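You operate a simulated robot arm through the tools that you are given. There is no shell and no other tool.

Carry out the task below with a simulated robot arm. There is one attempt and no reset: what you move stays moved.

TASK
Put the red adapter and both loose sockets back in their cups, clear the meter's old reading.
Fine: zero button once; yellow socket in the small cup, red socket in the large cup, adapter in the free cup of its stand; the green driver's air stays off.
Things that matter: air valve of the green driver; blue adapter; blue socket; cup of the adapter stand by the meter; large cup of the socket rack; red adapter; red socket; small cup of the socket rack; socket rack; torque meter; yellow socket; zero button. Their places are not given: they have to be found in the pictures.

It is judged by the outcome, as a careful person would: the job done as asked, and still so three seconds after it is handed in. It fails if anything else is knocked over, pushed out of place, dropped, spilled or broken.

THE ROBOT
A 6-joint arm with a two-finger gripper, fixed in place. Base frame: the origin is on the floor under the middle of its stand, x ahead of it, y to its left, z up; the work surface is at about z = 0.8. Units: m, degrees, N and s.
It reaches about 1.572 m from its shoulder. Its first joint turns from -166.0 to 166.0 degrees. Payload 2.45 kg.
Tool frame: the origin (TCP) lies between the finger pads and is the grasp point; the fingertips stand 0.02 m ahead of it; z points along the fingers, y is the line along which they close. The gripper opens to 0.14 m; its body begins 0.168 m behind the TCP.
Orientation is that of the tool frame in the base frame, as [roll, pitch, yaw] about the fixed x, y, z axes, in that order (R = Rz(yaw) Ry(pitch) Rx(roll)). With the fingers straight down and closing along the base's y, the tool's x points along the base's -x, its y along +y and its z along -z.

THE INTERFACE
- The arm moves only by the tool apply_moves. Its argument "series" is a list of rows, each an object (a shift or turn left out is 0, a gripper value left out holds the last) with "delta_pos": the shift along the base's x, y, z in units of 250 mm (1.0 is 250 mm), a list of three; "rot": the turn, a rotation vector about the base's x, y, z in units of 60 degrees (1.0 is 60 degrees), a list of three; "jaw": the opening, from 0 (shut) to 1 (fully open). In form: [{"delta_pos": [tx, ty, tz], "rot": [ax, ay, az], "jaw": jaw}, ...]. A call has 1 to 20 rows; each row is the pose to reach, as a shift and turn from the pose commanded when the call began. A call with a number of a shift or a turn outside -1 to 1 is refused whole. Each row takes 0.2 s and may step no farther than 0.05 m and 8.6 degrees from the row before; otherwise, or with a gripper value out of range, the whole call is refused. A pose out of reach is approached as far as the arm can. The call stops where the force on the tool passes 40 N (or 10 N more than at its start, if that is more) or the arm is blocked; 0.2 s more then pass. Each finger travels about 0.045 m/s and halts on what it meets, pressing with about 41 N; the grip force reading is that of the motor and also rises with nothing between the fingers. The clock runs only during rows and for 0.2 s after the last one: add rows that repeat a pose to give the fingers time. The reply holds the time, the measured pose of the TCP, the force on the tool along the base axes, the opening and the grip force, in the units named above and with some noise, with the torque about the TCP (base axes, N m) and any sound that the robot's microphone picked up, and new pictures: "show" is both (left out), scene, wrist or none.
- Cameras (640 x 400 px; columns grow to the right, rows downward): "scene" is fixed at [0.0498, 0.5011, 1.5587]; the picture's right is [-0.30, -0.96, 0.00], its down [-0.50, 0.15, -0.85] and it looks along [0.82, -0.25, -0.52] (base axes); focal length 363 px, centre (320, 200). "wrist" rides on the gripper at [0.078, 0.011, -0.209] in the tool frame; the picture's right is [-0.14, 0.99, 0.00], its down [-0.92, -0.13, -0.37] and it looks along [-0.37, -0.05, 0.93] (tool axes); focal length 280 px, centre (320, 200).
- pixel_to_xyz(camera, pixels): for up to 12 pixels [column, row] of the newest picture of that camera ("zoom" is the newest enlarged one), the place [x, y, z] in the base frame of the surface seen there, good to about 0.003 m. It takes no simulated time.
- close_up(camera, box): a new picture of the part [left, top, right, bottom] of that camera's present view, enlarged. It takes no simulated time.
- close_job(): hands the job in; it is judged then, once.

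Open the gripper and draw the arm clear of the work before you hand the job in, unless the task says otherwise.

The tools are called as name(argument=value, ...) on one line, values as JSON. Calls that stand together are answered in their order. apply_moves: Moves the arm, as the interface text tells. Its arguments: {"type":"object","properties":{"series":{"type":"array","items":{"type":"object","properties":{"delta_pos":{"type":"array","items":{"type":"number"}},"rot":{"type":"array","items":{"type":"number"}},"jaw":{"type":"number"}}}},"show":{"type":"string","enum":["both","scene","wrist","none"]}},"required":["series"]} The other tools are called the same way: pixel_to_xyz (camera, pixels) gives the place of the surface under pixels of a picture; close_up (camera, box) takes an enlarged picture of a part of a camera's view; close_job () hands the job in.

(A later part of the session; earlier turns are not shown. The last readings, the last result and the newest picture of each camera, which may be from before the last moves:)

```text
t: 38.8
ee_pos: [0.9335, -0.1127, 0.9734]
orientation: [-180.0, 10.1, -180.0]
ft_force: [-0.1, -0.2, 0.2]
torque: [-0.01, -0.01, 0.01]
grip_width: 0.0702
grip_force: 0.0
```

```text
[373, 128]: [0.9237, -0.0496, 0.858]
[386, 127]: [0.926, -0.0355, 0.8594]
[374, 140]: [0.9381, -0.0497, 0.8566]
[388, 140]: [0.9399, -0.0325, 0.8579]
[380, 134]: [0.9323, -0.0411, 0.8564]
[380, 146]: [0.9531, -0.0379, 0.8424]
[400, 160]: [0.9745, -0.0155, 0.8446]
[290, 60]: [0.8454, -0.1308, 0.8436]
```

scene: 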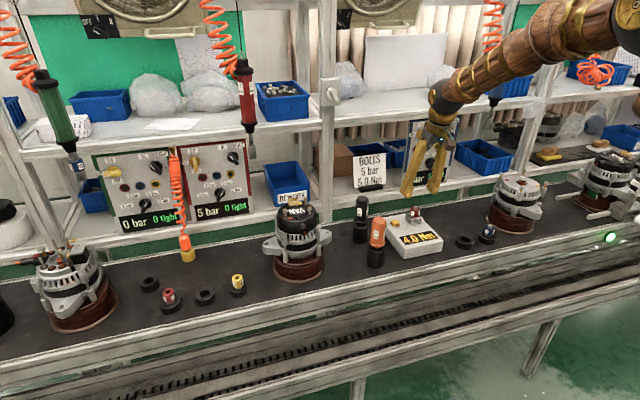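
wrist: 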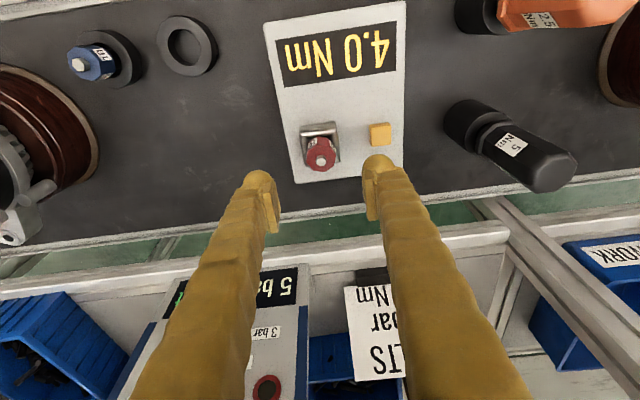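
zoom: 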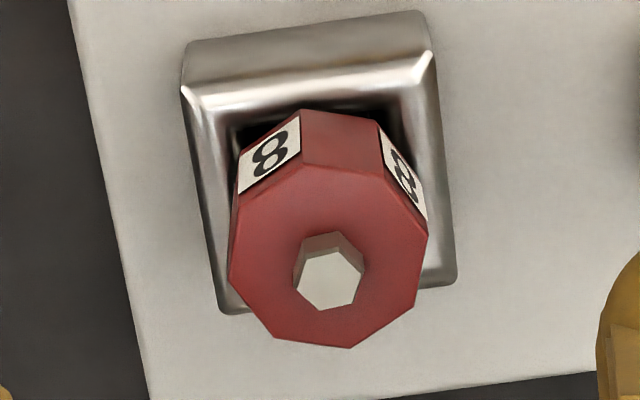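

The adapter centre is (0.934,-0.1105) with its top at 0.898, and the zero button is centred near (0.932,-0.042), top 0.858. I'll yaw -15°, narrow the fingers to 0.045 and go partway down to check.

apply_moves(series=[{"delta_pos": [0.004, 0.001, 0], "rot": [0, 0, -0.125], "jaw": 0.32}, {"delta_pos": [0.008, 0.002, 0], "rot": [0, 0, -0.25]}, {"delta_pos": [0.008, 0.002, -0.05], "rot": [0, 0, -0.25]}, {"delta_pos": [0.008, 0.002, -0.11], "rot": [0, 0, -0.25]}, {"delta_pos": [0.008, 0.002, -0.17], "rot": [0, 0, -0.25]}, {"delta_pos": [0.008, 0.002, -0.17], "rot": [0, 0, -0.25]}], show="both")

close_up(camera="wrist", box=[240, 110, 400, 210])

close_up(camera="scene", box=[360, 170, 488, 250])

```text
t: 40.2
ee_pos: [0.9364, -0.1101, 0.9299]
orientation: [-180.0, 10.1, 164.9]
ft_force: [0.4, -0.1, 0.1]
torque: [0.03, 0.02, -0.01]
grip_width: 0.0449
grip_force: 0.0
```

scene: 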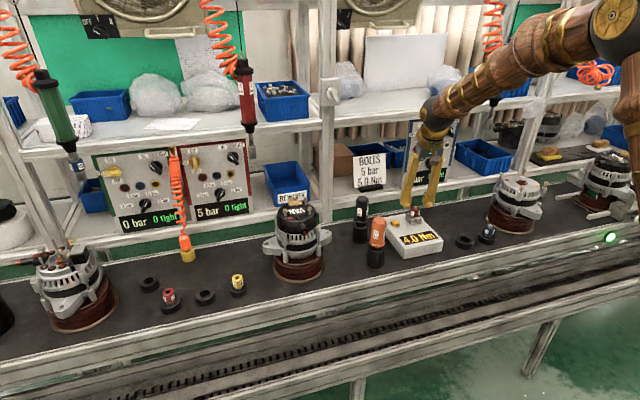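
wrist: 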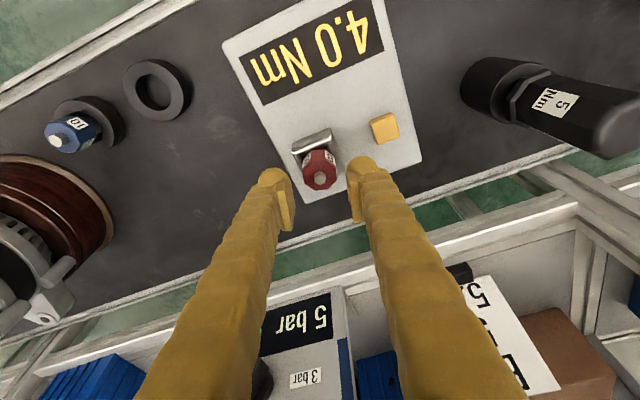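

```text
4.00 times, centred on (320, 160) of wrist
```

zoom: 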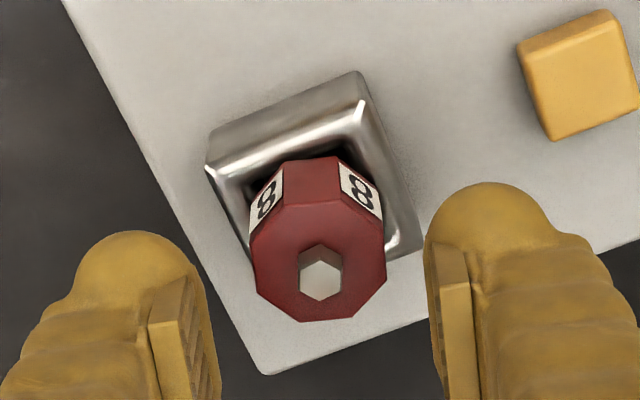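

```text
5.00 times, centred on (424, 210) of scene
```

zoom: 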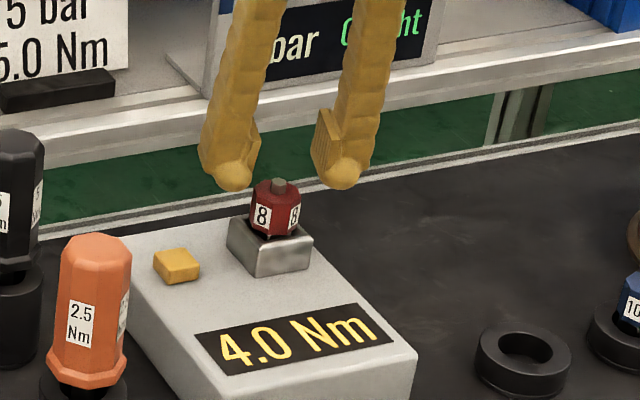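

The pads are nearly aligned with the flats; I'll add another -4° of yaw and descend to z≈0.891, just above the block top.

apply_moves(series=[{"delta_pos": [0, 0, -0.04], "rot": [0, 0, -0.065]}, {"delta_pos": [0, 0, -0.08], "rot": [0, 0, -0.065]}, {"delta_pos": [0, 0, -0.115], "rot": [0, 0, -0.065]}, {"delta_pos": [0, 0, -0.14], "rot": [0, 0, -0.065]}, {"delta_pos": [0, 0, -0.14], "rot": [0, 0, -0.065]}], show="wrist")

close_up(camera="wrist", box=[240, 130, 400, 230])

close_up(camera="scene", box=[382, 190, 446, 230])

```text
t: 41.4
ee_pos: [0.9348, -0.1107, 0.8939]
orientation: [-180.0, 10.1, 161.2]
ft_force: [-0.5, 0.3, 0.0]
torque: [-0.03, 0.02, -0.06]
grip_width: 0.0448
grip_force: 0.1
```

wrist: 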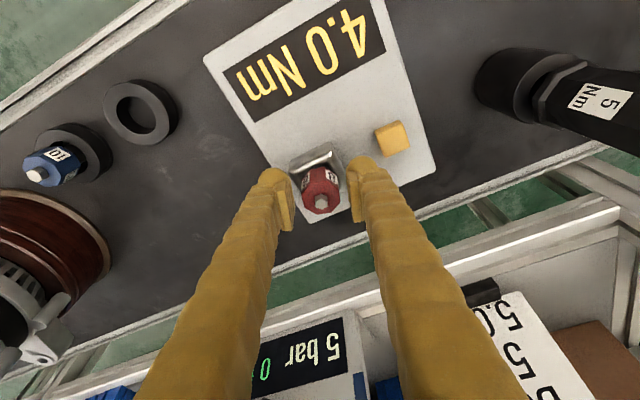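

```text
4.00 times, centred on (320, 180) of wrist
```

zoom: 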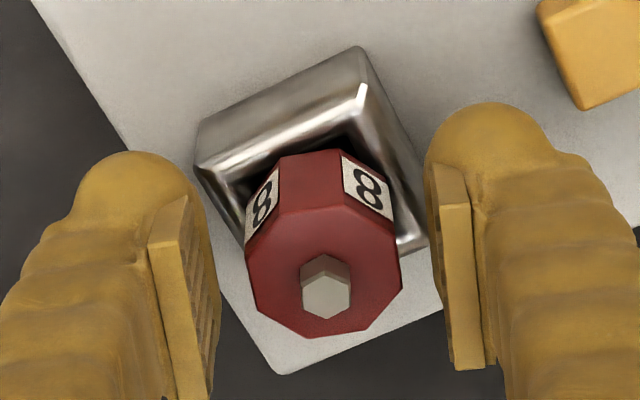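

```text
10.00 times, centred on (414, 210) of scene
```

zoom: 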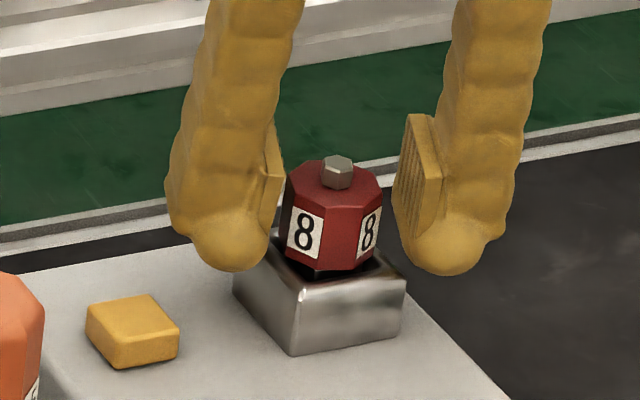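

The pads overlap the upper two thirds of the hex and the tips are still clear of the block. I'll go 2.5 mm lower and close fully.

apply_moves(series=[{"delta_pos": [0, 0, -0.01]}, {"delta_pos": [0, 0, -0.01], "jaw": 0.25}, {"delta_pos": [0, 0, -0.01], "jaw": 0.15}, {"delta_pos": [0, 0, -0.01], "jaw": 0.05}, {"delta_pos": [0, 0, -0.01], "jaw": 0.0}, {"delta_pos": [0, 0, -0.01], "jaw": 0.0}, {"delta_pos": [0, 0, -0.01], "jaw": 0.0}], show="wrist")

close_up(camera="wrist", box=[240, 130, 400, 230])

close_up(camera="scene", box=[382, 190, 446, 230])

```text
t: 43.0
ee_pos: [0.9348, -0.1107, 0.893]
orientation: [180.0, 10.3, 161.1]
ft_force: [1.3, -3.5, 28.1]
torque: [-0.47, 0.32, 0.08]
grip_width: 0.0284
grip_force: 40.9
```

wrist: 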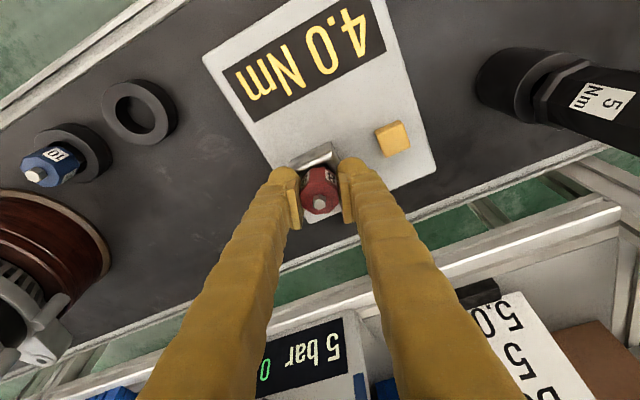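

```text
4.00 times, centred on (320, 180) of wrist
```

zoom: 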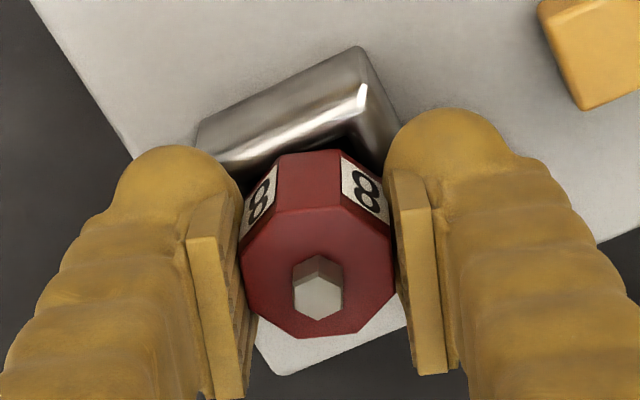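

```text
10.00 times, centred on (414, 210) of scene
```

zoom: 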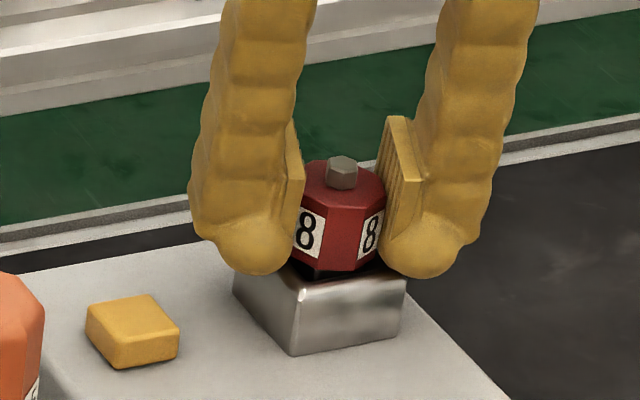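

The adapter is gripped (width 0.028), though the tips touch the block lightly with about 28 N. I'll lift slowly, 12 mm as a first check.

apply_moves(series=[{"delta_pos": [0, 0, 0.005]}, {"delta_pos": [0, 0, 0.01]}, {"delta_pos": [0, 0, 0.018]}, {"delta_pos": [0, 0, 0.026]}, {"delta_pos": [0, 0, 0.036]}, {"delta_pos": [0, 0, 0.048]}, {"delta_pos": [0, 0, 0.048]}], show="wrist")

close_up(camera="wrist", box=[240, 130, 400, 230])

close_up(camera="scene", box=[382, 190, 446, 230])

```text
t: 44.6
ee_pos: [0.9334, -0.1102, 0.9009]
orientation: [180.0, 10.2, 161.1]
ft_force: [13.8, 1.7, -6.5]
torque: [0.0, -0.54, -0.15]
grip_width: 0.0279
grip_force: 40.6
```

wrist: 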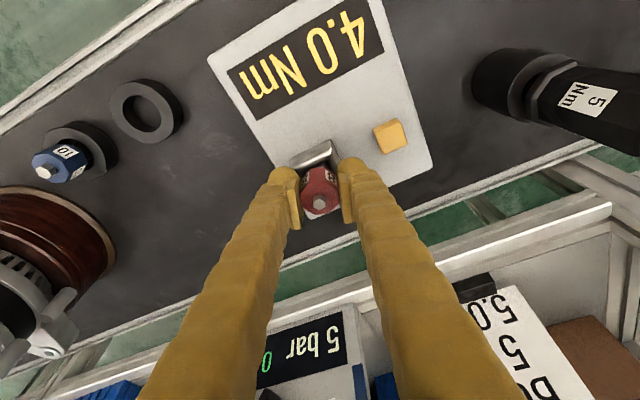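

```text
4.00 times, centred on (320, 180) of wrist
```

zoom: 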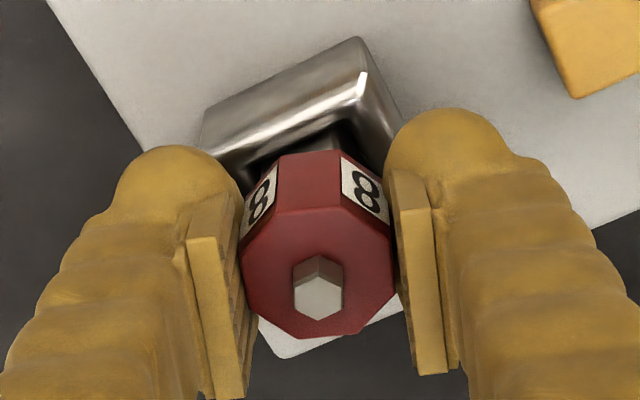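

```text
10.00 times, centred on (414, 210) of scene
```

zoom: 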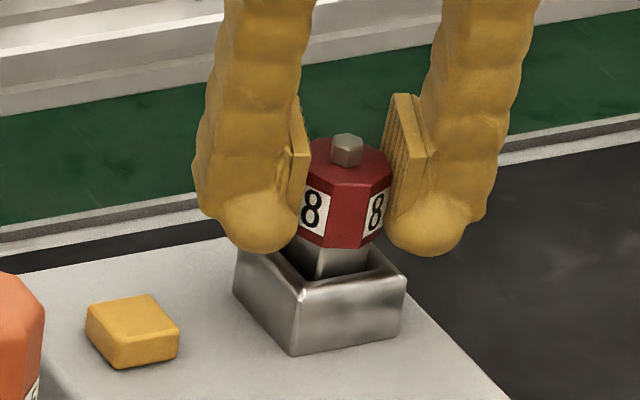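

The adapter rises with the fingers, but there is a 14 N side force in +x from the block hole. I'll shift 2 mm toward +x to relieve it before lifting further.

apply_moves(series=[{"delta_pos": [0.004, 0, 0]}, {"delta_pos": [0.008, 0, 0]}, {"delta_pos": [0.008, 0, 0]}], show="none")

```text
t: 45.4
ee_pos: [0.9357, -0.1107, 0.9025]
orientation: [-180.0, 10.0, 161.0]
ft_force: [-0.5, -0.4, -0.8]
torque: [0.01, 0.0, -0.01]
grip_width: 0.0283
grip_force: 41.5
```

The side force is gone. I'll continue lifting straight up to clear the block.

apply_moves(series=[{"delta_pos": [0, 0, 0.015]}, {"delta_pos": [0, 0, 0.03]}, {"delta_pos": [0, 0, 0.05]}, {"delta_pos": [0, 0, 0.08]}, {"delta_pos": [0, 0, 0.12]}, {"delta_pos": [0, 0, 0.17]}, {"delta_pos": [0, 0, 0.22]}, {"delta_pos": [0, 0, 0.22]}], show="both")

close_up(camera="wrist", box=[240, 130, 400, 230])

close_up(camera="scene", box=[382, 170, 478, 230])

```text
t: 47.2
ee_pos: [0.9375, -0.1119, 0.9584]
orientation: [179.9, 10.1, 161.2]
ft_force: [0.0, 0.6, -1.1]
torque: [0.0, 0.01, -0.03]
grip_width: 0.0282
grip_force: 40.8
```

scene: 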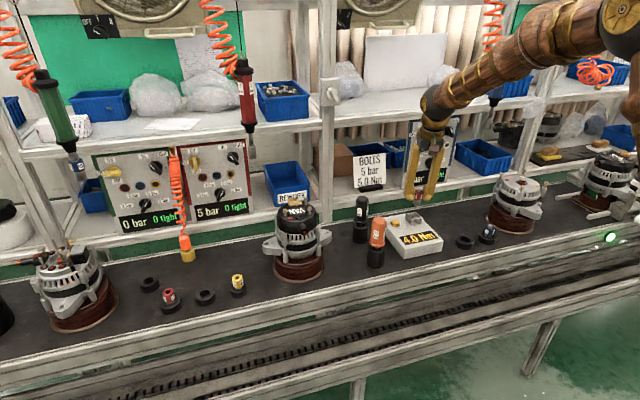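
wrist: 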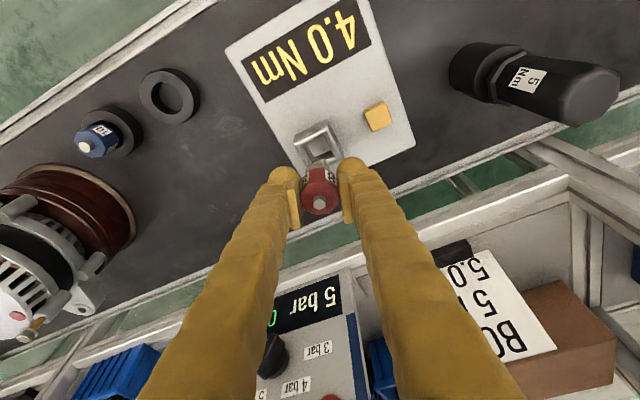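

```text
4.00 times, centred on (320, 180) of wrist
```

zoom: 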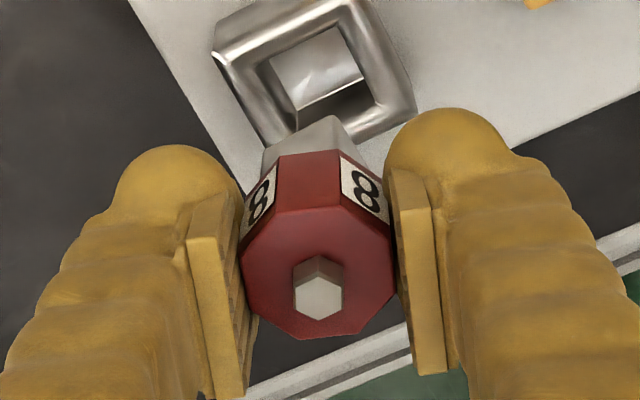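

```text
6.67 times, centred on (430, 200) of scene
```

zoom: 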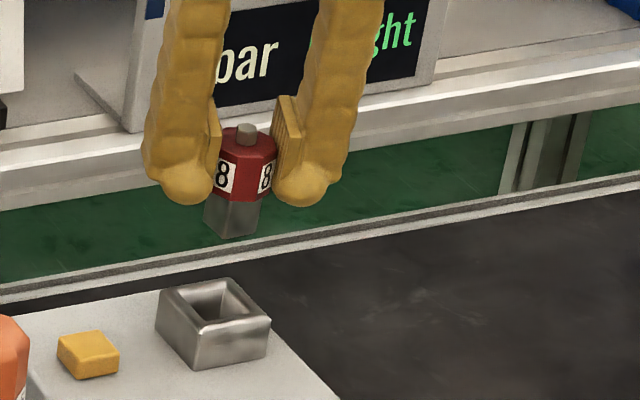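

The adapter is out of the meter block, held upright, with its square shank showing. I'll carry it over to above the free cup at about (0.820,-0.241) and look closely before inserting.

apply_moves(series=[{"delta_pos": [-0.08, -0.09, 0]}, {"delta_pos": [-0.18, -0.2, 0]}, {"delta_pos": [-0.28, -0.315, 0]}, {"delta_pos": [-0.38, -0.43, 0]}, {"delta_pos": [-0.464, -0.522, 0]}, {"delta_pos": [-0.464, -0.522, -0.06]}, {"delta_pos": [-0.464, -0.522, -0.14]}, {"delta_pos": [-0.464, -0.522, -0.2]}, {"delta_pos": [-0.464, -0.522, -0.24]}, {"delta_pos": [-0.464, -0.522, -0.24]}], show="both")

close_up(camera="wrist", box=[240, 110, 400, 210])

close_up(camera="scene", box=[424, 200, 520, 260])

```text
t: 49.4
ee_pos: [0.8192, -0.2407, 0.8967]
orientation: [-180.0, 10.1, 161.1]
ft_force: [-0.3, 0.6, -0.8]
torque: [-0.01, -0.01, 0.0]
grip_width: 0.0281
grip_force: 41.2
```

scene: 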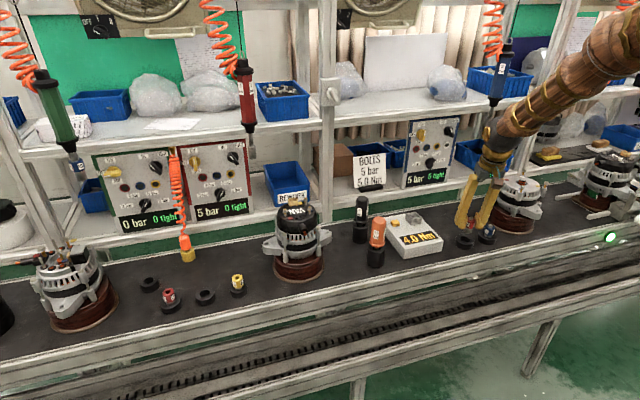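
wrist: 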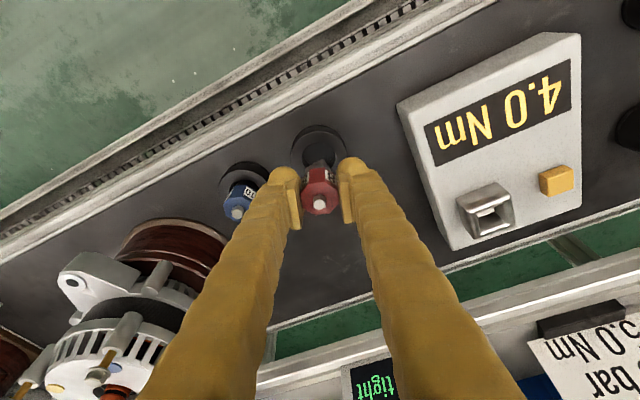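

```text
4.00 times, centred on (320, 160) of wrist
```

zoom: 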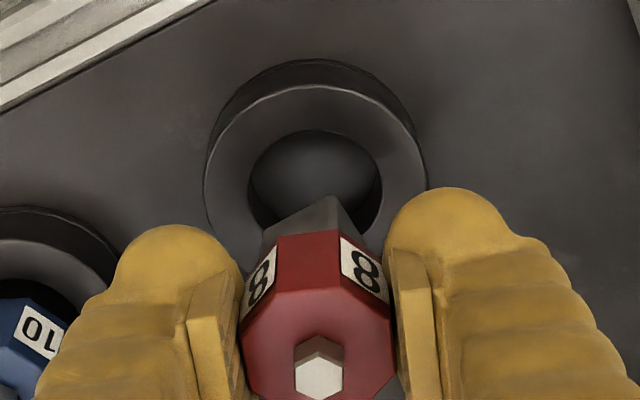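

```text
6.67 times, centred on (472, 230) of scene
```

zoom: 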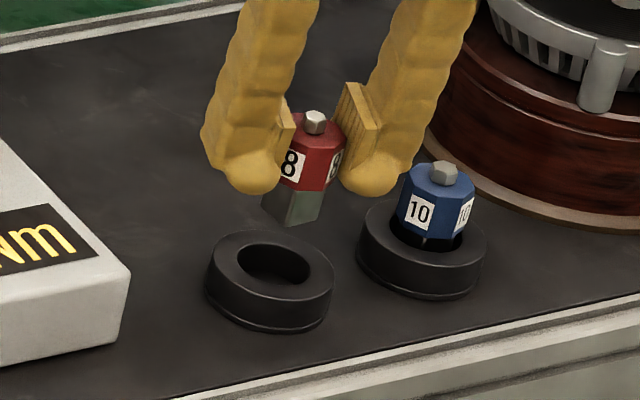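

I'll measure the cup rim, the shank's lower edge and the adapter's top in this scene zoom.

pixel_to_xyz(camera="zoom", pixels=[[222, 270], [322, 263], [268, 236], [278, 295], [228, 250], [314, 284], [272, 270], [290, 220], [268, 208], [315, 202], [300, 130], [335, 128]])

pixel_to_xyz(camera="wrist", pixels=[[297, 150], [341, 150], [318, 137], [320, 150], [304, 195], [335, 194], [314, 181], [323, 206], [320, 201], [321, 161], [309, 167], [329, 165]])

```text
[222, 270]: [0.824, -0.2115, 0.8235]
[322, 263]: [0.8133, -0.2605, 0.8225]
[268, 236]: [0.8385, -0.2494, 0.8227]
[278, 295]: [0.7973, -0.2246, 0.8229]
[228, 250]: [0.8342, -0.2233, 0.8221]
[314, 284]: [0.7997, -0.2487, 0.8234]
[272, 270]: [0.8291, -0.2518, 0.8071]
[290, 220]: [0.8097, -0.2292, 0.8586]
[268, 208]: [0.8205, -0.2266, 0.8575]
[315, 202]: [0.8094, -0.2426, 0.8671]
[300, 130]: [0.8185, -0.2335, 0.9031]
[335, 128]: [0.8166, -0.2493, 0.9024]
```

```text
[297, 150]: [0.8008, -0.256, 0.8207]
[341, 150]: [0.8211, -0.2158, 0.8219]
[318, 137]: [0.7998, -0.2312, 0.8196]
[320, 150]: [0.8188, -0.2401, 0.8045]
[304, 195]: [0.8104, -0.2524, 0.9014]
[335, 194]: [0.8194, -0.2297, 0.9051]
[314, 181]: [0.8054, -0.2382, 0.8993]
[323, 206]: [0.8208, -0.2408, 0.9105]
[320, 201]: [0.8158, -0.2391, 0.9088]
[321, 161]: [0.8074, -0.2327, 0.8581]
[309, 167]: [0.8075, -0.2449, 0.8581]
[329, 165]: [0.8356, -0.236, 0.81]
```

The wrist view shows the adapter axis within about 1–2 mm of the cup centre, and the square shank (diagonal about 25 mm) fits the hole (about 33 mm). I'll shift +1.5 mm in y and lower to just above the floor, slowly.

apply_moves(series=[{"delta_pos": [0.001, 0.006, 0]}, {"delta_pos": [0.001, 0.006, -0.05]}, {"delta_pos": [0.001, 0.006, -0.09]}, {"delta_pos": [0.001, 0.006, -0.12]}, {"delta_pos": [0.001, 0.006, -0.14]}, {"delta_pos": [0.001, 0.006, -0.14]}], show="wrist")

close_up(camera="wrist", box=[240, 110, 400, 210])

close_up(camera="scene", box=[434, 210, 498, 250])

```text
t: 50.8
ee_pos: [0.8201, -0.2413, 0.8608]
orientation: [180.0, 10.1, 161.2]
ft_force: [0.4, 0.4, -0.6]
torque: [0.0, 0.01, -0.01]
grip_width: 0.0281
grip_force: 41.0
```

wrist: 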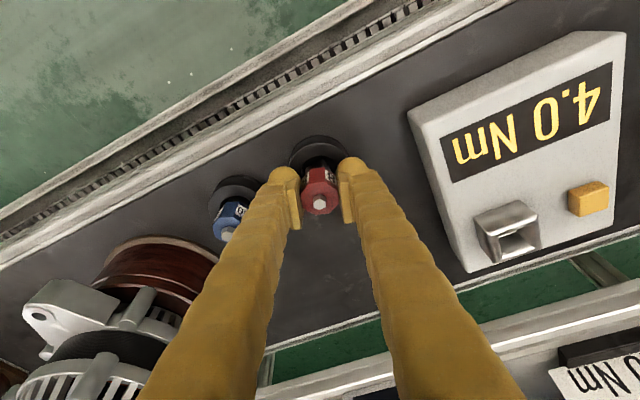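

```text
4.00 times, centred on (320, 160) of wrist
```

zoom: 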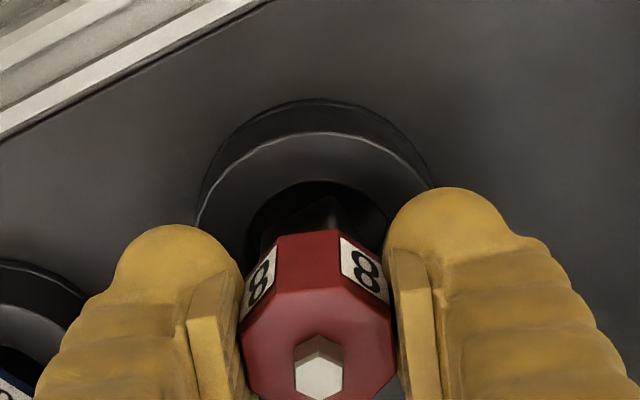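

```text
10.00 times, centred on (466, 230) of scene
```

zoom: 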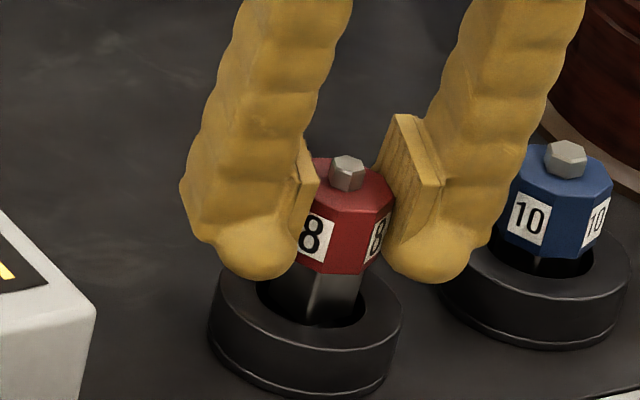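

The shank is inside the hole, centred, with no contact force. I'll keep lowering in small steps toward the floor.

apply_moves(series=[{"delta_pos": [0, 0, -0.016]}, {"delta_pos": [0, 0, -0.03]}, {"delta_pos": [0, 0, -0.04]}, {"delta_pos": [0, 0, -0.046]}, {"delta_pos": [0, 0, -0.046]}], show="none")

```text
t: 52.0
ee_pos: [0.8183, -0.2404, 0.849]
orientation: [180.0, 10.2, 161.1]
ft_force: [0.1, -0.5, -0.9]
torque: [-0.01, 0.03, 0.01]
grip_width: 0.0281
grip_force: 41.2
```

No contact yet at z≈0.849. I'll lower another 1.5 mm and read the force.

apply_moves(series=[{"delta_pos": [0, 0, -0.003]}, {"delta_pos": [0, 0, -0.006]}, {"delta_pos": [0, 0, -0.006]}], show="none")

close_up(camera="scene", box=[434, 210, 498, 250])

close_up(camera="wrist", box=[240, 110, 400, 210])

```text
t: 52.8
ee_pos: [0.8198, -0.2404, 0.8477]
orientation: [180.0, 10.1, 161.1]
ft_force: [-1.2, 0.3, -1.5]
torque: [0.01, 0.0, 0.01]
grip_width: 0.0282
grip_force: 41.5
```

```text
10.00 times, centred on (466, 230) of scene
```

zoom: 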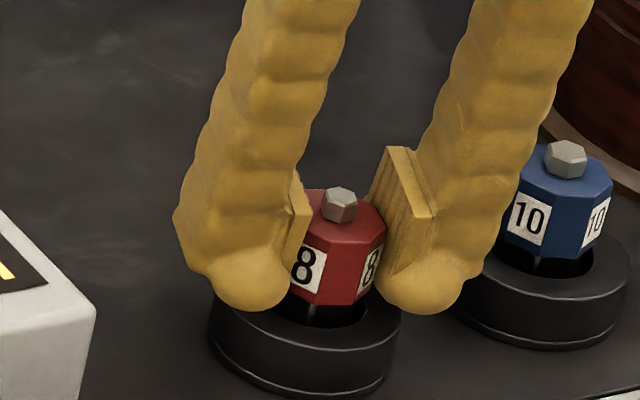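

```text
4.00 times, centred on (320, 160) of wrist
```

zoom: 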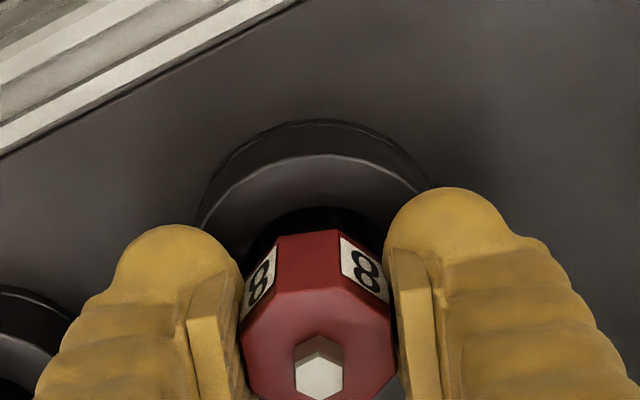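

Still no contact, and the hex sits at nearly the same height as the blue adapter's. I'll lower 1.5 mm more.

apply_moves(series=[{"delta_pos": [0, 0, -0.003]}, {"delta_pos": [0, 0, -0.006]}, {"delta_pos": [0, 0, -0.006]}], show="none")

```text
t: 53.6
ee_pos: [0.8193, -0.2413, 0.8477]
orientation: [180.0, 10.2, 161.1]
ft_force: [-0.1, 1.4, 7.7]
torque: [0.04, 0.09, -0.01]
grip_width: 0.0282
grip_force: 41.3
```

Light contact (about 8 N), so it is at the bottom. I'll ease off half a millimetre and open just enough to release.

apply_moves(series=[{"delta_pos": [0, 0, 0.003]}, {"delta_pos": [0, 0, 0.003], "jaw": 0.24}, {"delta_pos": [0, 0, 0.003], "jaw": 0.28}, {"delta_pos": [0, 0, 0.003], "jaw": 0.31}, {"delta_pos": [0, 0, 0.003], "jaw": 0.31}], show="wrist")

close_up(camera="scene", box=[434, 210, 498, 250])

close_up(camera="wrist", box=[220, 110, 412, 230])

```text
t: 54.8
ee_pos: [0.8199, -0.241, 0.8493]
orientation: [-179.9, 10.1, 161.1]
ft_force: [0.7, 0.6, -0.4]
torque: [-0.03, 0.02, -0.01]
grip_width: 0.0433
grip_force: 0.0
```

wrist: 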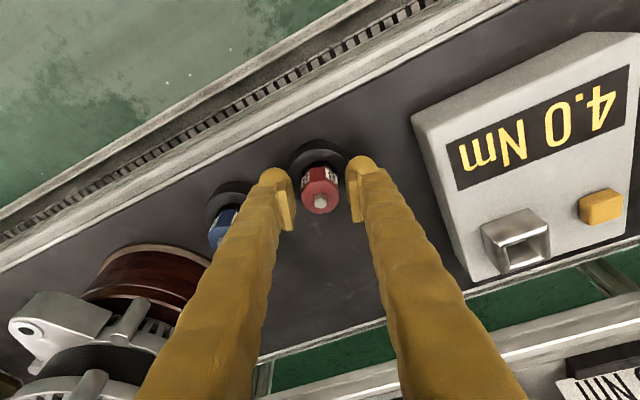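

```text
10.00 times, centred on (466, 230) of scene
```

zoom: 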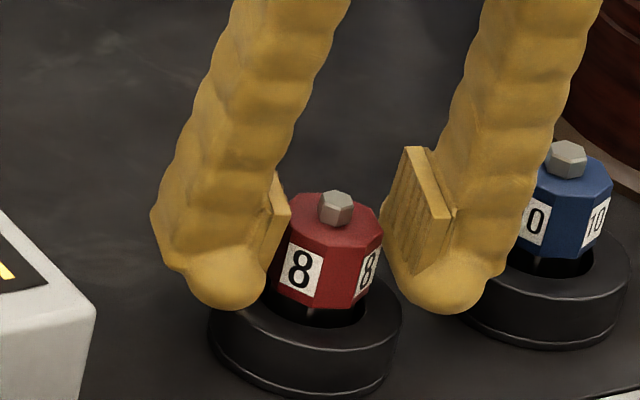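

```text
3.33 times, centred on (316, 170) of wrist
```

zoom: 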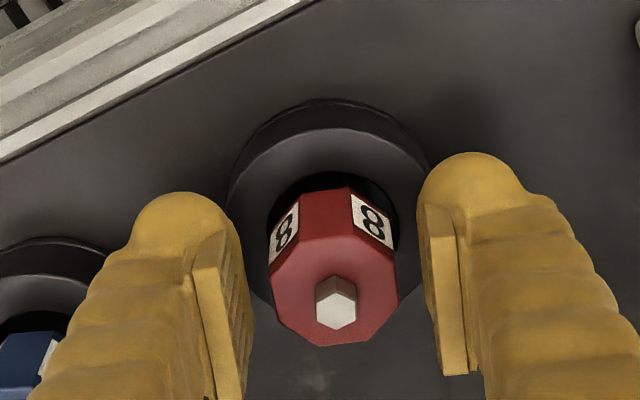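

The adapter stands in its cup next to the blue one. I'll raise the fingers straight up and verify.

apply_moves(series=[{"delta_pos": [0, 0, 0.03]}, {"delta_pos": [0, 0, 0.1]}, {"delta_pos": [0, 0, 0.22]}, {"delta_pos": [0, 0, 0.36]}, {"delta_pos": [0, 0, 0.5]}, {"delta_pos": [0, 0, 0.5]}], show="both")

close_up(camera="scene", box=[380, 190, 508, 270])

close_up(camera="wrist", box=[220, 60, 412, 180])

```text
t: 56.2
ee_pos: [0.8204, -0.239, 0.9743]
orientation: [180.0, 10.1, 161.2]
ft_force: [0.9, -0.5, -0.1]
torque: [-0.06, 0.02, 0.01]
grip_width: 0.0436
grip_force: 0.1
```

scene: 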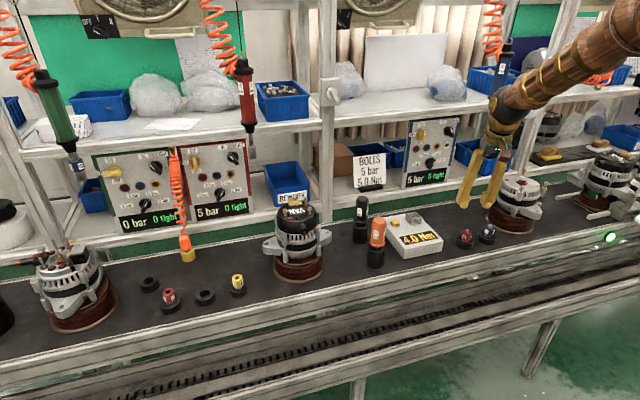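
wrist: 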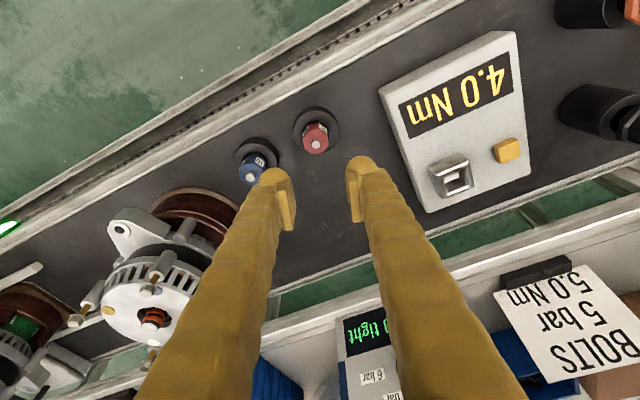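

```text
5.00 times, centred on (444, 230) of scene
```

zoom: 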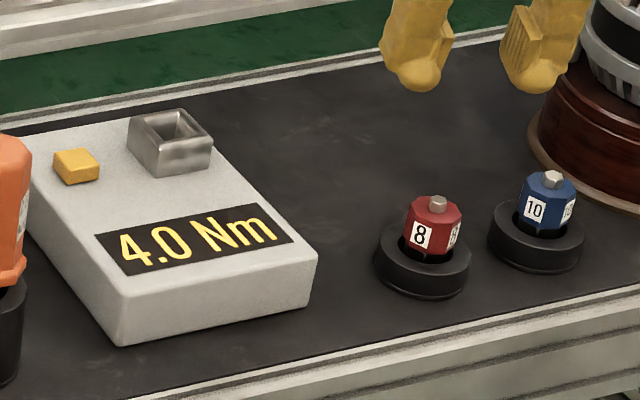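

```text
3.33 times, centred on (316, 120) of wrist
```

zoom: 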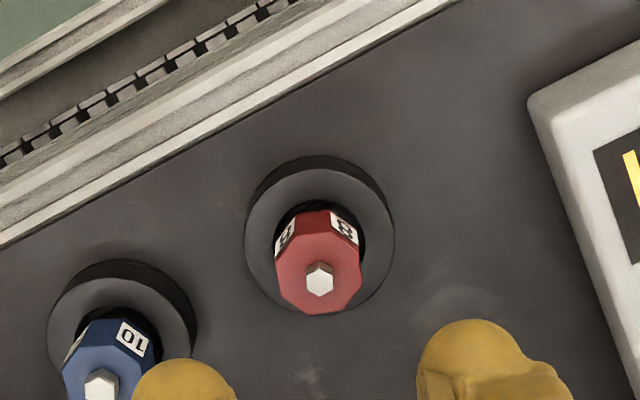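

Red and blue adapters both stand in their cups and the meter still shows 4.0 Nm. Next is the zero button at about (0.932,-0.042): I'll close the fingers, turn the yaw back, and move so the right-hand fingertip is above it.

apply_moves(series=[{"delta_pos": [0.06, 0.12, 0.02], "rot": [0, 0, 0.08], "jaw": 0.15}, {"delta_pos": [0.13, 0.26, 0.02], "rot": [0, 0, 0.16], "jaw": 0.0}, {"delta_pos": [0.2, 0.4, 0.02], "rot": [0, 0, 0.24]}, {"delta_pos": [0.27, 0.54, 0.0], "rot": [0, 0, 0.315]}, {"delta_pos": [0.34, 0.68, -0.02], "rot": [0, 0, 0.315]}, {"delta_pos": [0.41, 0.81, -0.04], "rot": [0, 0, 0.315]}, {"delta_pos": [0.439, 0.864, -0.06], "rot": [0, 0, 0.315]}, {"delta_pos": [0.439, 0.864, -0.06], "rot": [0, 0, 0.315]}], show="both")

close_up(camera="wrist", box=[240, 100, 400, 200])

close_up(camera="scene", box=[340, 170, 468, 250])

```text
t: 58.0
ee_pos: [0.9283, -0.0239, 0.9595]
orientation: [180.0, 10.0, 179.9]
ft_force: [0.7, -0.8, -0.9]
torque: [0.03, -0.01, -0.01]
grip_width: 0.0
grip_force: 29.3
```

scene: 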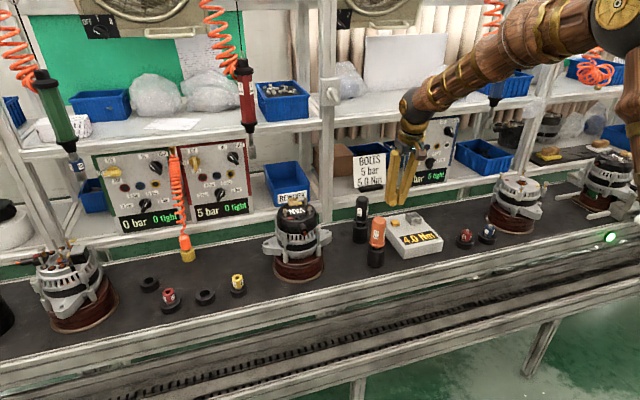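
wrist: 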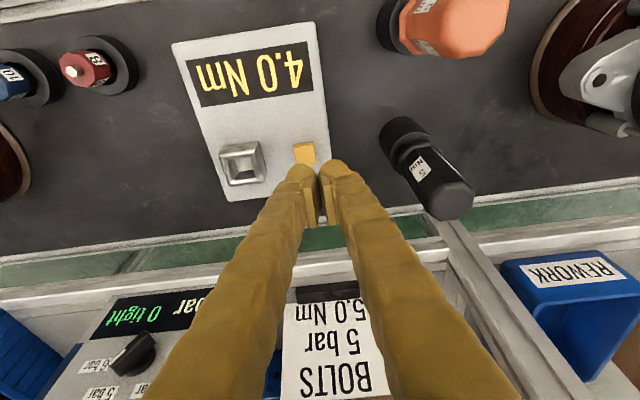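

```text
4.00 times, centred on (320, 150) of wrist
```

zoom: 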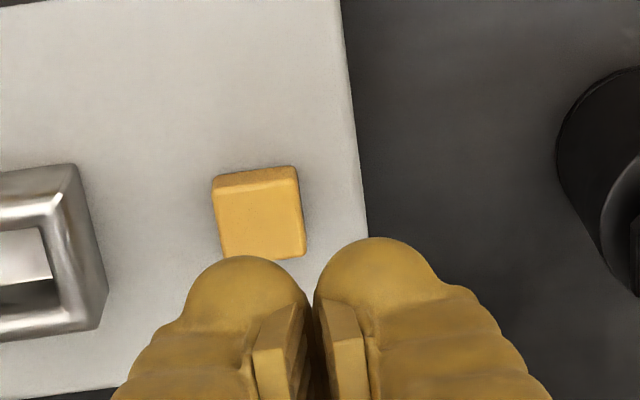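

```text
5.00 times, centred on (404, 210) of scene
```

zoom: 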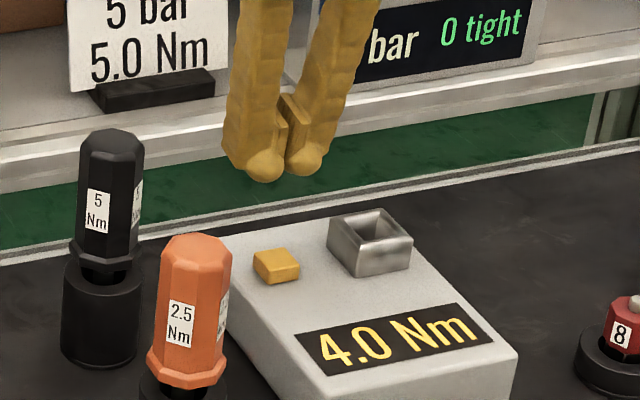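

With the fingers closed, the right fingertip at zoom (248,260) looks close to the button at zoom (260,215). I'll re-measure the button and the fingertips from this view.

pixel_to_xyz(camera="wrist", pixels=[[295, 147.5], [314, 146], [297, 163], [315, 161], [304.5, 154], [303, 165.5], [333, 161], [300, 170], [335, 166]])

pixel_to_xyz(camera="scene", pixels=[[391, 222], [399.5, 222.5], [395, 221], [394.5, 224.5], [393, 205], [400.5, 204]])

```text
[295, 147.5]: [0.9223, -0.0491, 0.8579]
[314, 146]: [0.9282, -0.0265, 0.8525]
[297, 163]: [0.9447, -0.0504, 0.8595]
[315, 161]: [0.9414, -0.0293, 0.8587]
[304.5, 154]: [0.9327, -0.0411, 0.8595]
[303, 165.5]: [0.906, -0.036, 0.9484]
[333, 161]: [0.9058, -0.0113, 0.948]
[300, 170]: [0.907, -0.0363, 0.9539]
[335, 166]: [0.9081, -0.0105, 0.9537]
```

```text
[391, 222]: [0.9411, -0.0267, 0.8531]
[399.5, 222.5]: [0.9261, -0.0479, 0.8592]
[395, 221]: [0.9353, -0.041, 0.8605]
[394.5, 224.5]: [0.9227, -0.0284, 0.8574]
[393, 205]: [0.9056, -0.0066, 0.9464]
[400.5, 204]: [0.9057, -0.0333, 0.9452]
```

The button centre is at about (0.934,-0.040). The right fingertip is at about (0.933,-0.036), so I'll shift 4 mm in -y and come down to about 7 mm above the button.

apply_moves(series=[{"delta_pos": [0.004, -0.0156, -0.06]}, {"delta_pos": [0.004, -0.0156, -0.14]}, {"delta_pos": [0.004, -0.0156, -0.21]}, {"delta_pos": [0.004, -0.0156, -0.26]}, {"delta_pos": [0.004, -0.0156, -0.288]}, {"delta_pos": [0.004, -0.0156, -0.288]}], show="wrist")

close_up(camera="wrist", box=[240, 110, 400, 210])

close_up(camera="scene", box=[364, 200, 428, 240])

```text
t: 59.4
ee_pos: [0.9311, -0.0274, 0.885]
orientation: [-179.9, 10.1, 179.9]
ft_force: [0.6, 0.5, 0.5]
torque: [0.01, -0.01, -0.02]
grip_width: 0.0
grip_force: 29.8
```

wrist: 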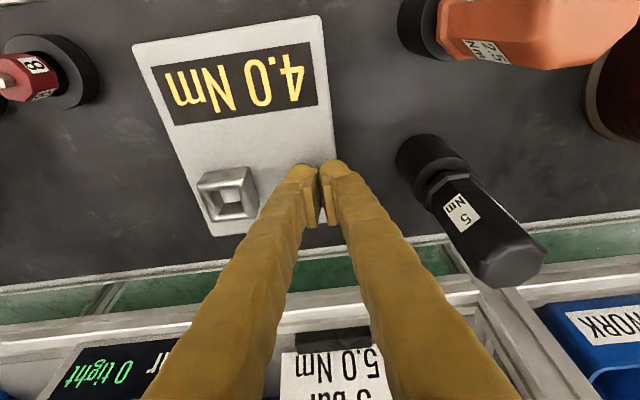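

```text
4.00 times, centred on (320, 160) of wrist
```

zoom: 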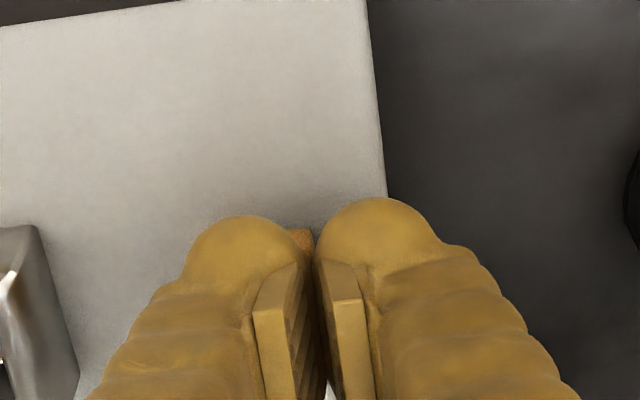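

```text
10.00 times, centred on (396, 220) of scene
```

zoom: 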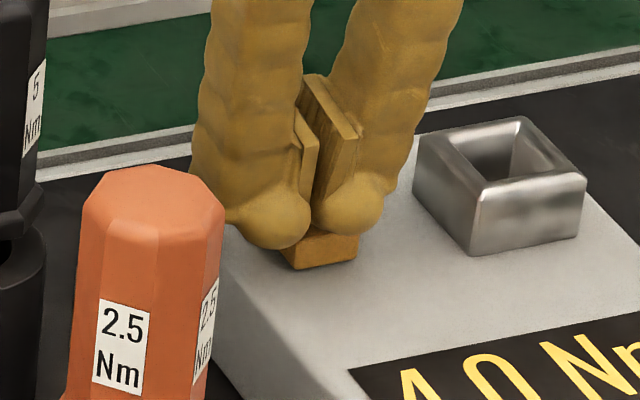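

The right fingertip is about over the button; from the visible button corner I judge it 2–3 mm further +y, so I'll correct by 2.5 mm. Then I'll go down slowly until first contact.

apply_moves(series=[{"delta_pos": [0, 0.01, 0]}, {"delta_pos": [0, 0.01, -0.008]}, {"delta_pos": [0, 0.01, -0.016]}, {"delta_pos": [0, 0.01, -0.016]}], show="none")

close_up(camera="scene", box=[364, 200, 460, 260])

```text
t: 60.4
ee_pos: [0.9304, -0.0243, 0.8803]
orientation: [179.9, 10.1, -179.9]
ft_force: [-0.2, -0.8, -0.4]
torque: [0.0, 0.0, -0.02]
grip_width: 0.0
grip_force: 29.3
```

```text
6.67 times, centred on (412, 230) of scene
```

zoom: 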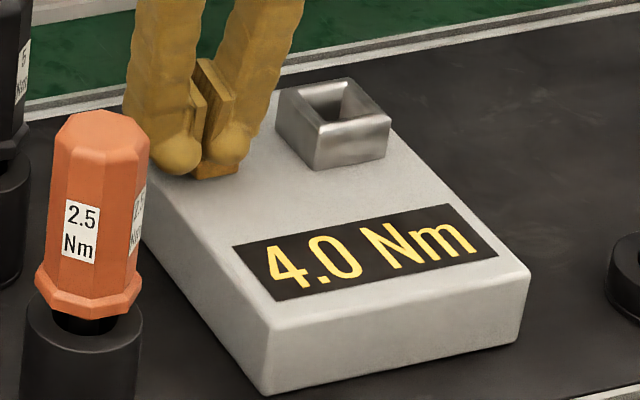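

No contact yet at z≈0.881; the display reads 4.0 Nm. I'll continue down 2 mm.

apply_moves(series=[{"delta_pos": [0, 0, -0.004]}, {"delta_pos": [0, 0, -0.008]}, {"delta_pos": [0, 0, -0.008]}], show="none")

close_up(camera="scene", box=[364, 200, 460, 260])

```text
t: 61.2
ee_pos: [0.9297, -0.0258, 0.8785]
orientation: [-179.9, 10.1, 180.0]
ft_force: [0.5, -0.1, -0.3]
torque: [-0.03, -0.01, -0.01]
grip_width: 0.0
grip_force: 29.8
```

```text
6.67 times, centred on (412, 230) of scene
```

zoom: 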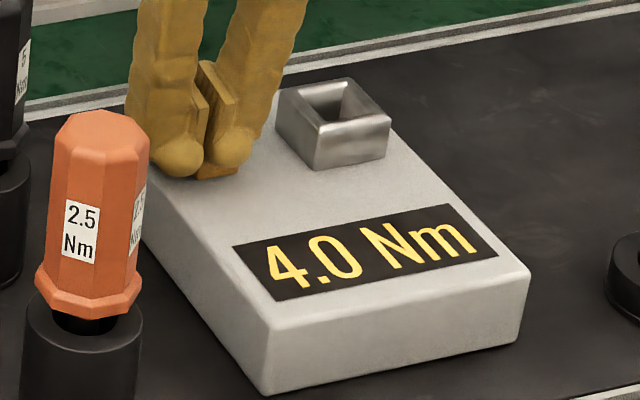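

Still no force at z≈0.8785. I'll go down 2 mm more.

apply_moves(series=[{"delta_pos": [0, 0, -0.004]}, {"delta_pos": [0, 0, -0.008]}, {"delta_pos": [0, 0, -0.008]}], show="none")

close_up(camera="scene", box=[364, 200, 460, 260])

```text
t: 62.0
ee_pos: [0.9298, -0.0271, 0.8777]
orientation: [180.0, 10.0, -180.0]
ft_force: [0.1, -0.3, 1.6]
torque: [0.0, -0.01, -0.01]
grip_width: 0.0
grip_force: 29.5
```

```text
6.67 times, centred on (412, 230) of scene
```

zoom: 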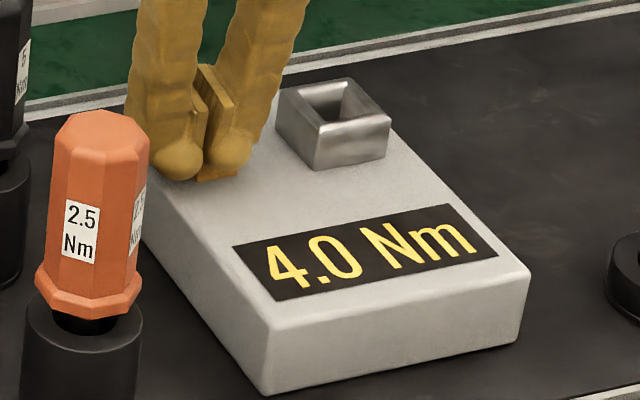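

A hint of contact (1.6 N). I'll press on in 1 mm steps and watch the display.

apply_moves(series=[{"delta_pos": [0, 0, -0.004]}, {"delta_pos": [0, 0, -0.006]}, {"delta_pos": [0, 0, -0.006]}], show="none")

close_up(camera="scene", box=[364, 200, 460, 260])

```text
t: 62.8
ee_pos: [0.9305, -0.0266, 0.8767]
orientation: [179.9, 10.1, 180.0]
ft_force: [-1.2, -0.3, 0.9]
torque: [-0.03, 0.03, -0.02]
grip_width: 0.0
grip_force: 29.7
```

```text
6.67 times, centred on (412, 230) of scene
```

zoom: 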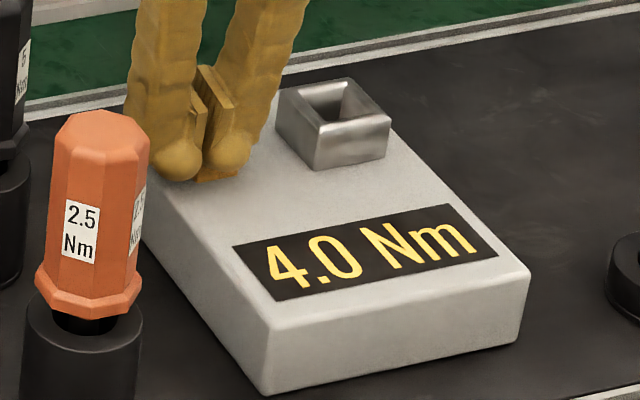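

Force is still within the noise. I'll continue another 1.5 mm.

apply_moves(series=[{"delta_pos": [0, 0, -0.003]}, {"delta_pos": [0, 0, -0.006]}, {"delta_pos": [0, 0, -0.006]}], show="none")

close_up(camera="scene", box=[364, 200, 460, 260])

close_up(camera="wrist", box=[240, 110, 400, 210])

```text
t: 63.6
ee_pos: [0.9305, -0.0268, 0.8752]
orientation: [-180.0, 10.1, -180.0]
ft_force: [-1.8, 1.1, 2.6]
torque: [-0.01, 0.05, -0.02]
grip_width: 0.0001
grip_force: 29.4
heard: click
```

```text
6.67 times, centred on (412, 230) of scene
```

zoom: 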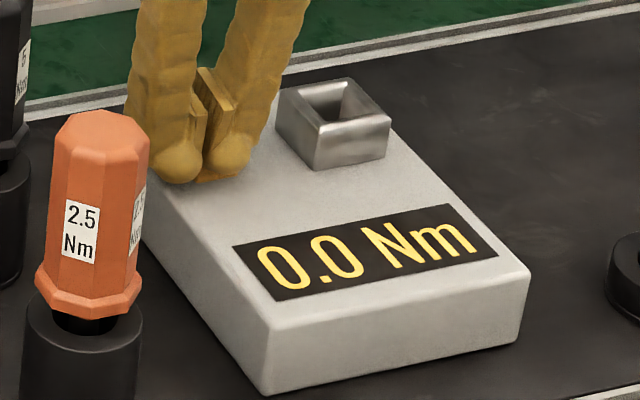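

```text
4.00 times, centred on (320, 160) of wrist
```

zoom: 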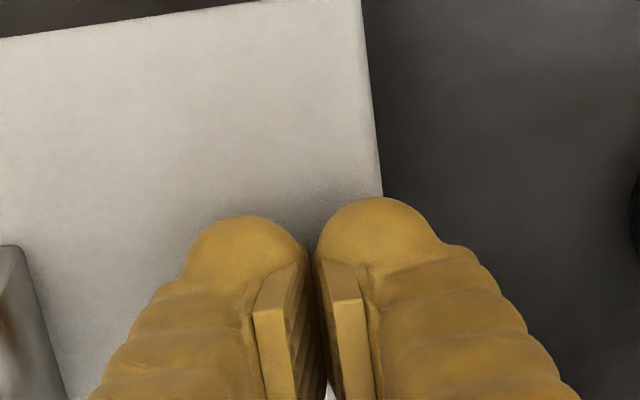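

A click was heard and the display now reads 0.0 Nm: one press done. I'll retract straight up at once.

apply_moves(series=[{"delta_pos": [0, 0, 0.1]}, {"delta_pos": [0, 0, 0.25]}, {"delta_pos": [0, 0, 0.4]}, {"delta_pos": [0, 0, 0.55]}, {"delta_pos": [0, 0, 0.55]}], show="both")

close_up(camera="scene", box=[340, 190, 500, 290])

```text
t: 64.8
ee_pos: [0.9332, -0.029, 1.0142]
orientation: [179.9, 10.2, 180.0]
ft_force: [0.1, 0.6, 1.4]
torque: [-0.03, -0.03, 0.0]
grip_width: 0.0
grip_force: 30.1
```

scene: 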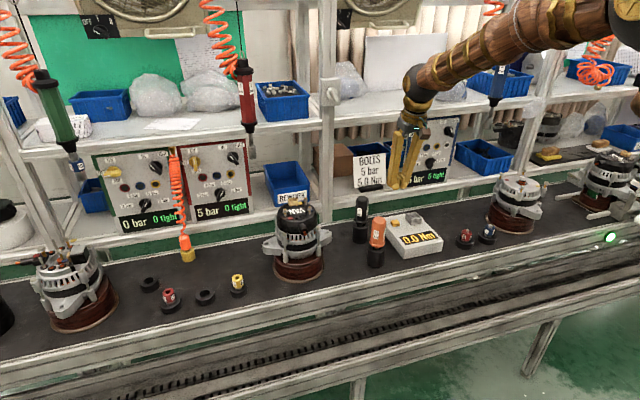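
wrist: 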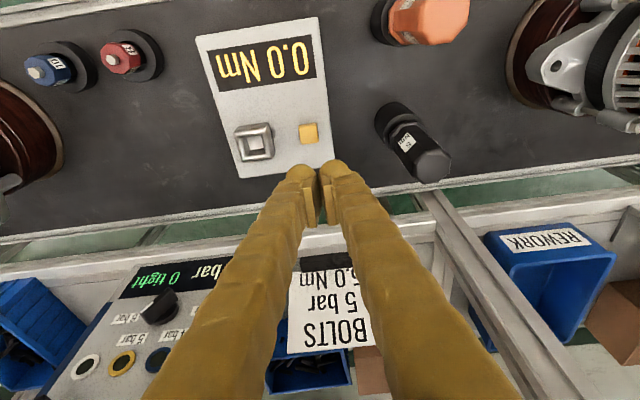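

```text
4.00 times, centred on (420, 240) of scene
```

zoom: 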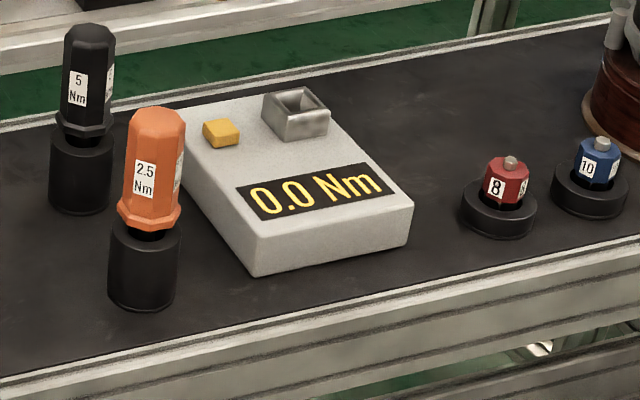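

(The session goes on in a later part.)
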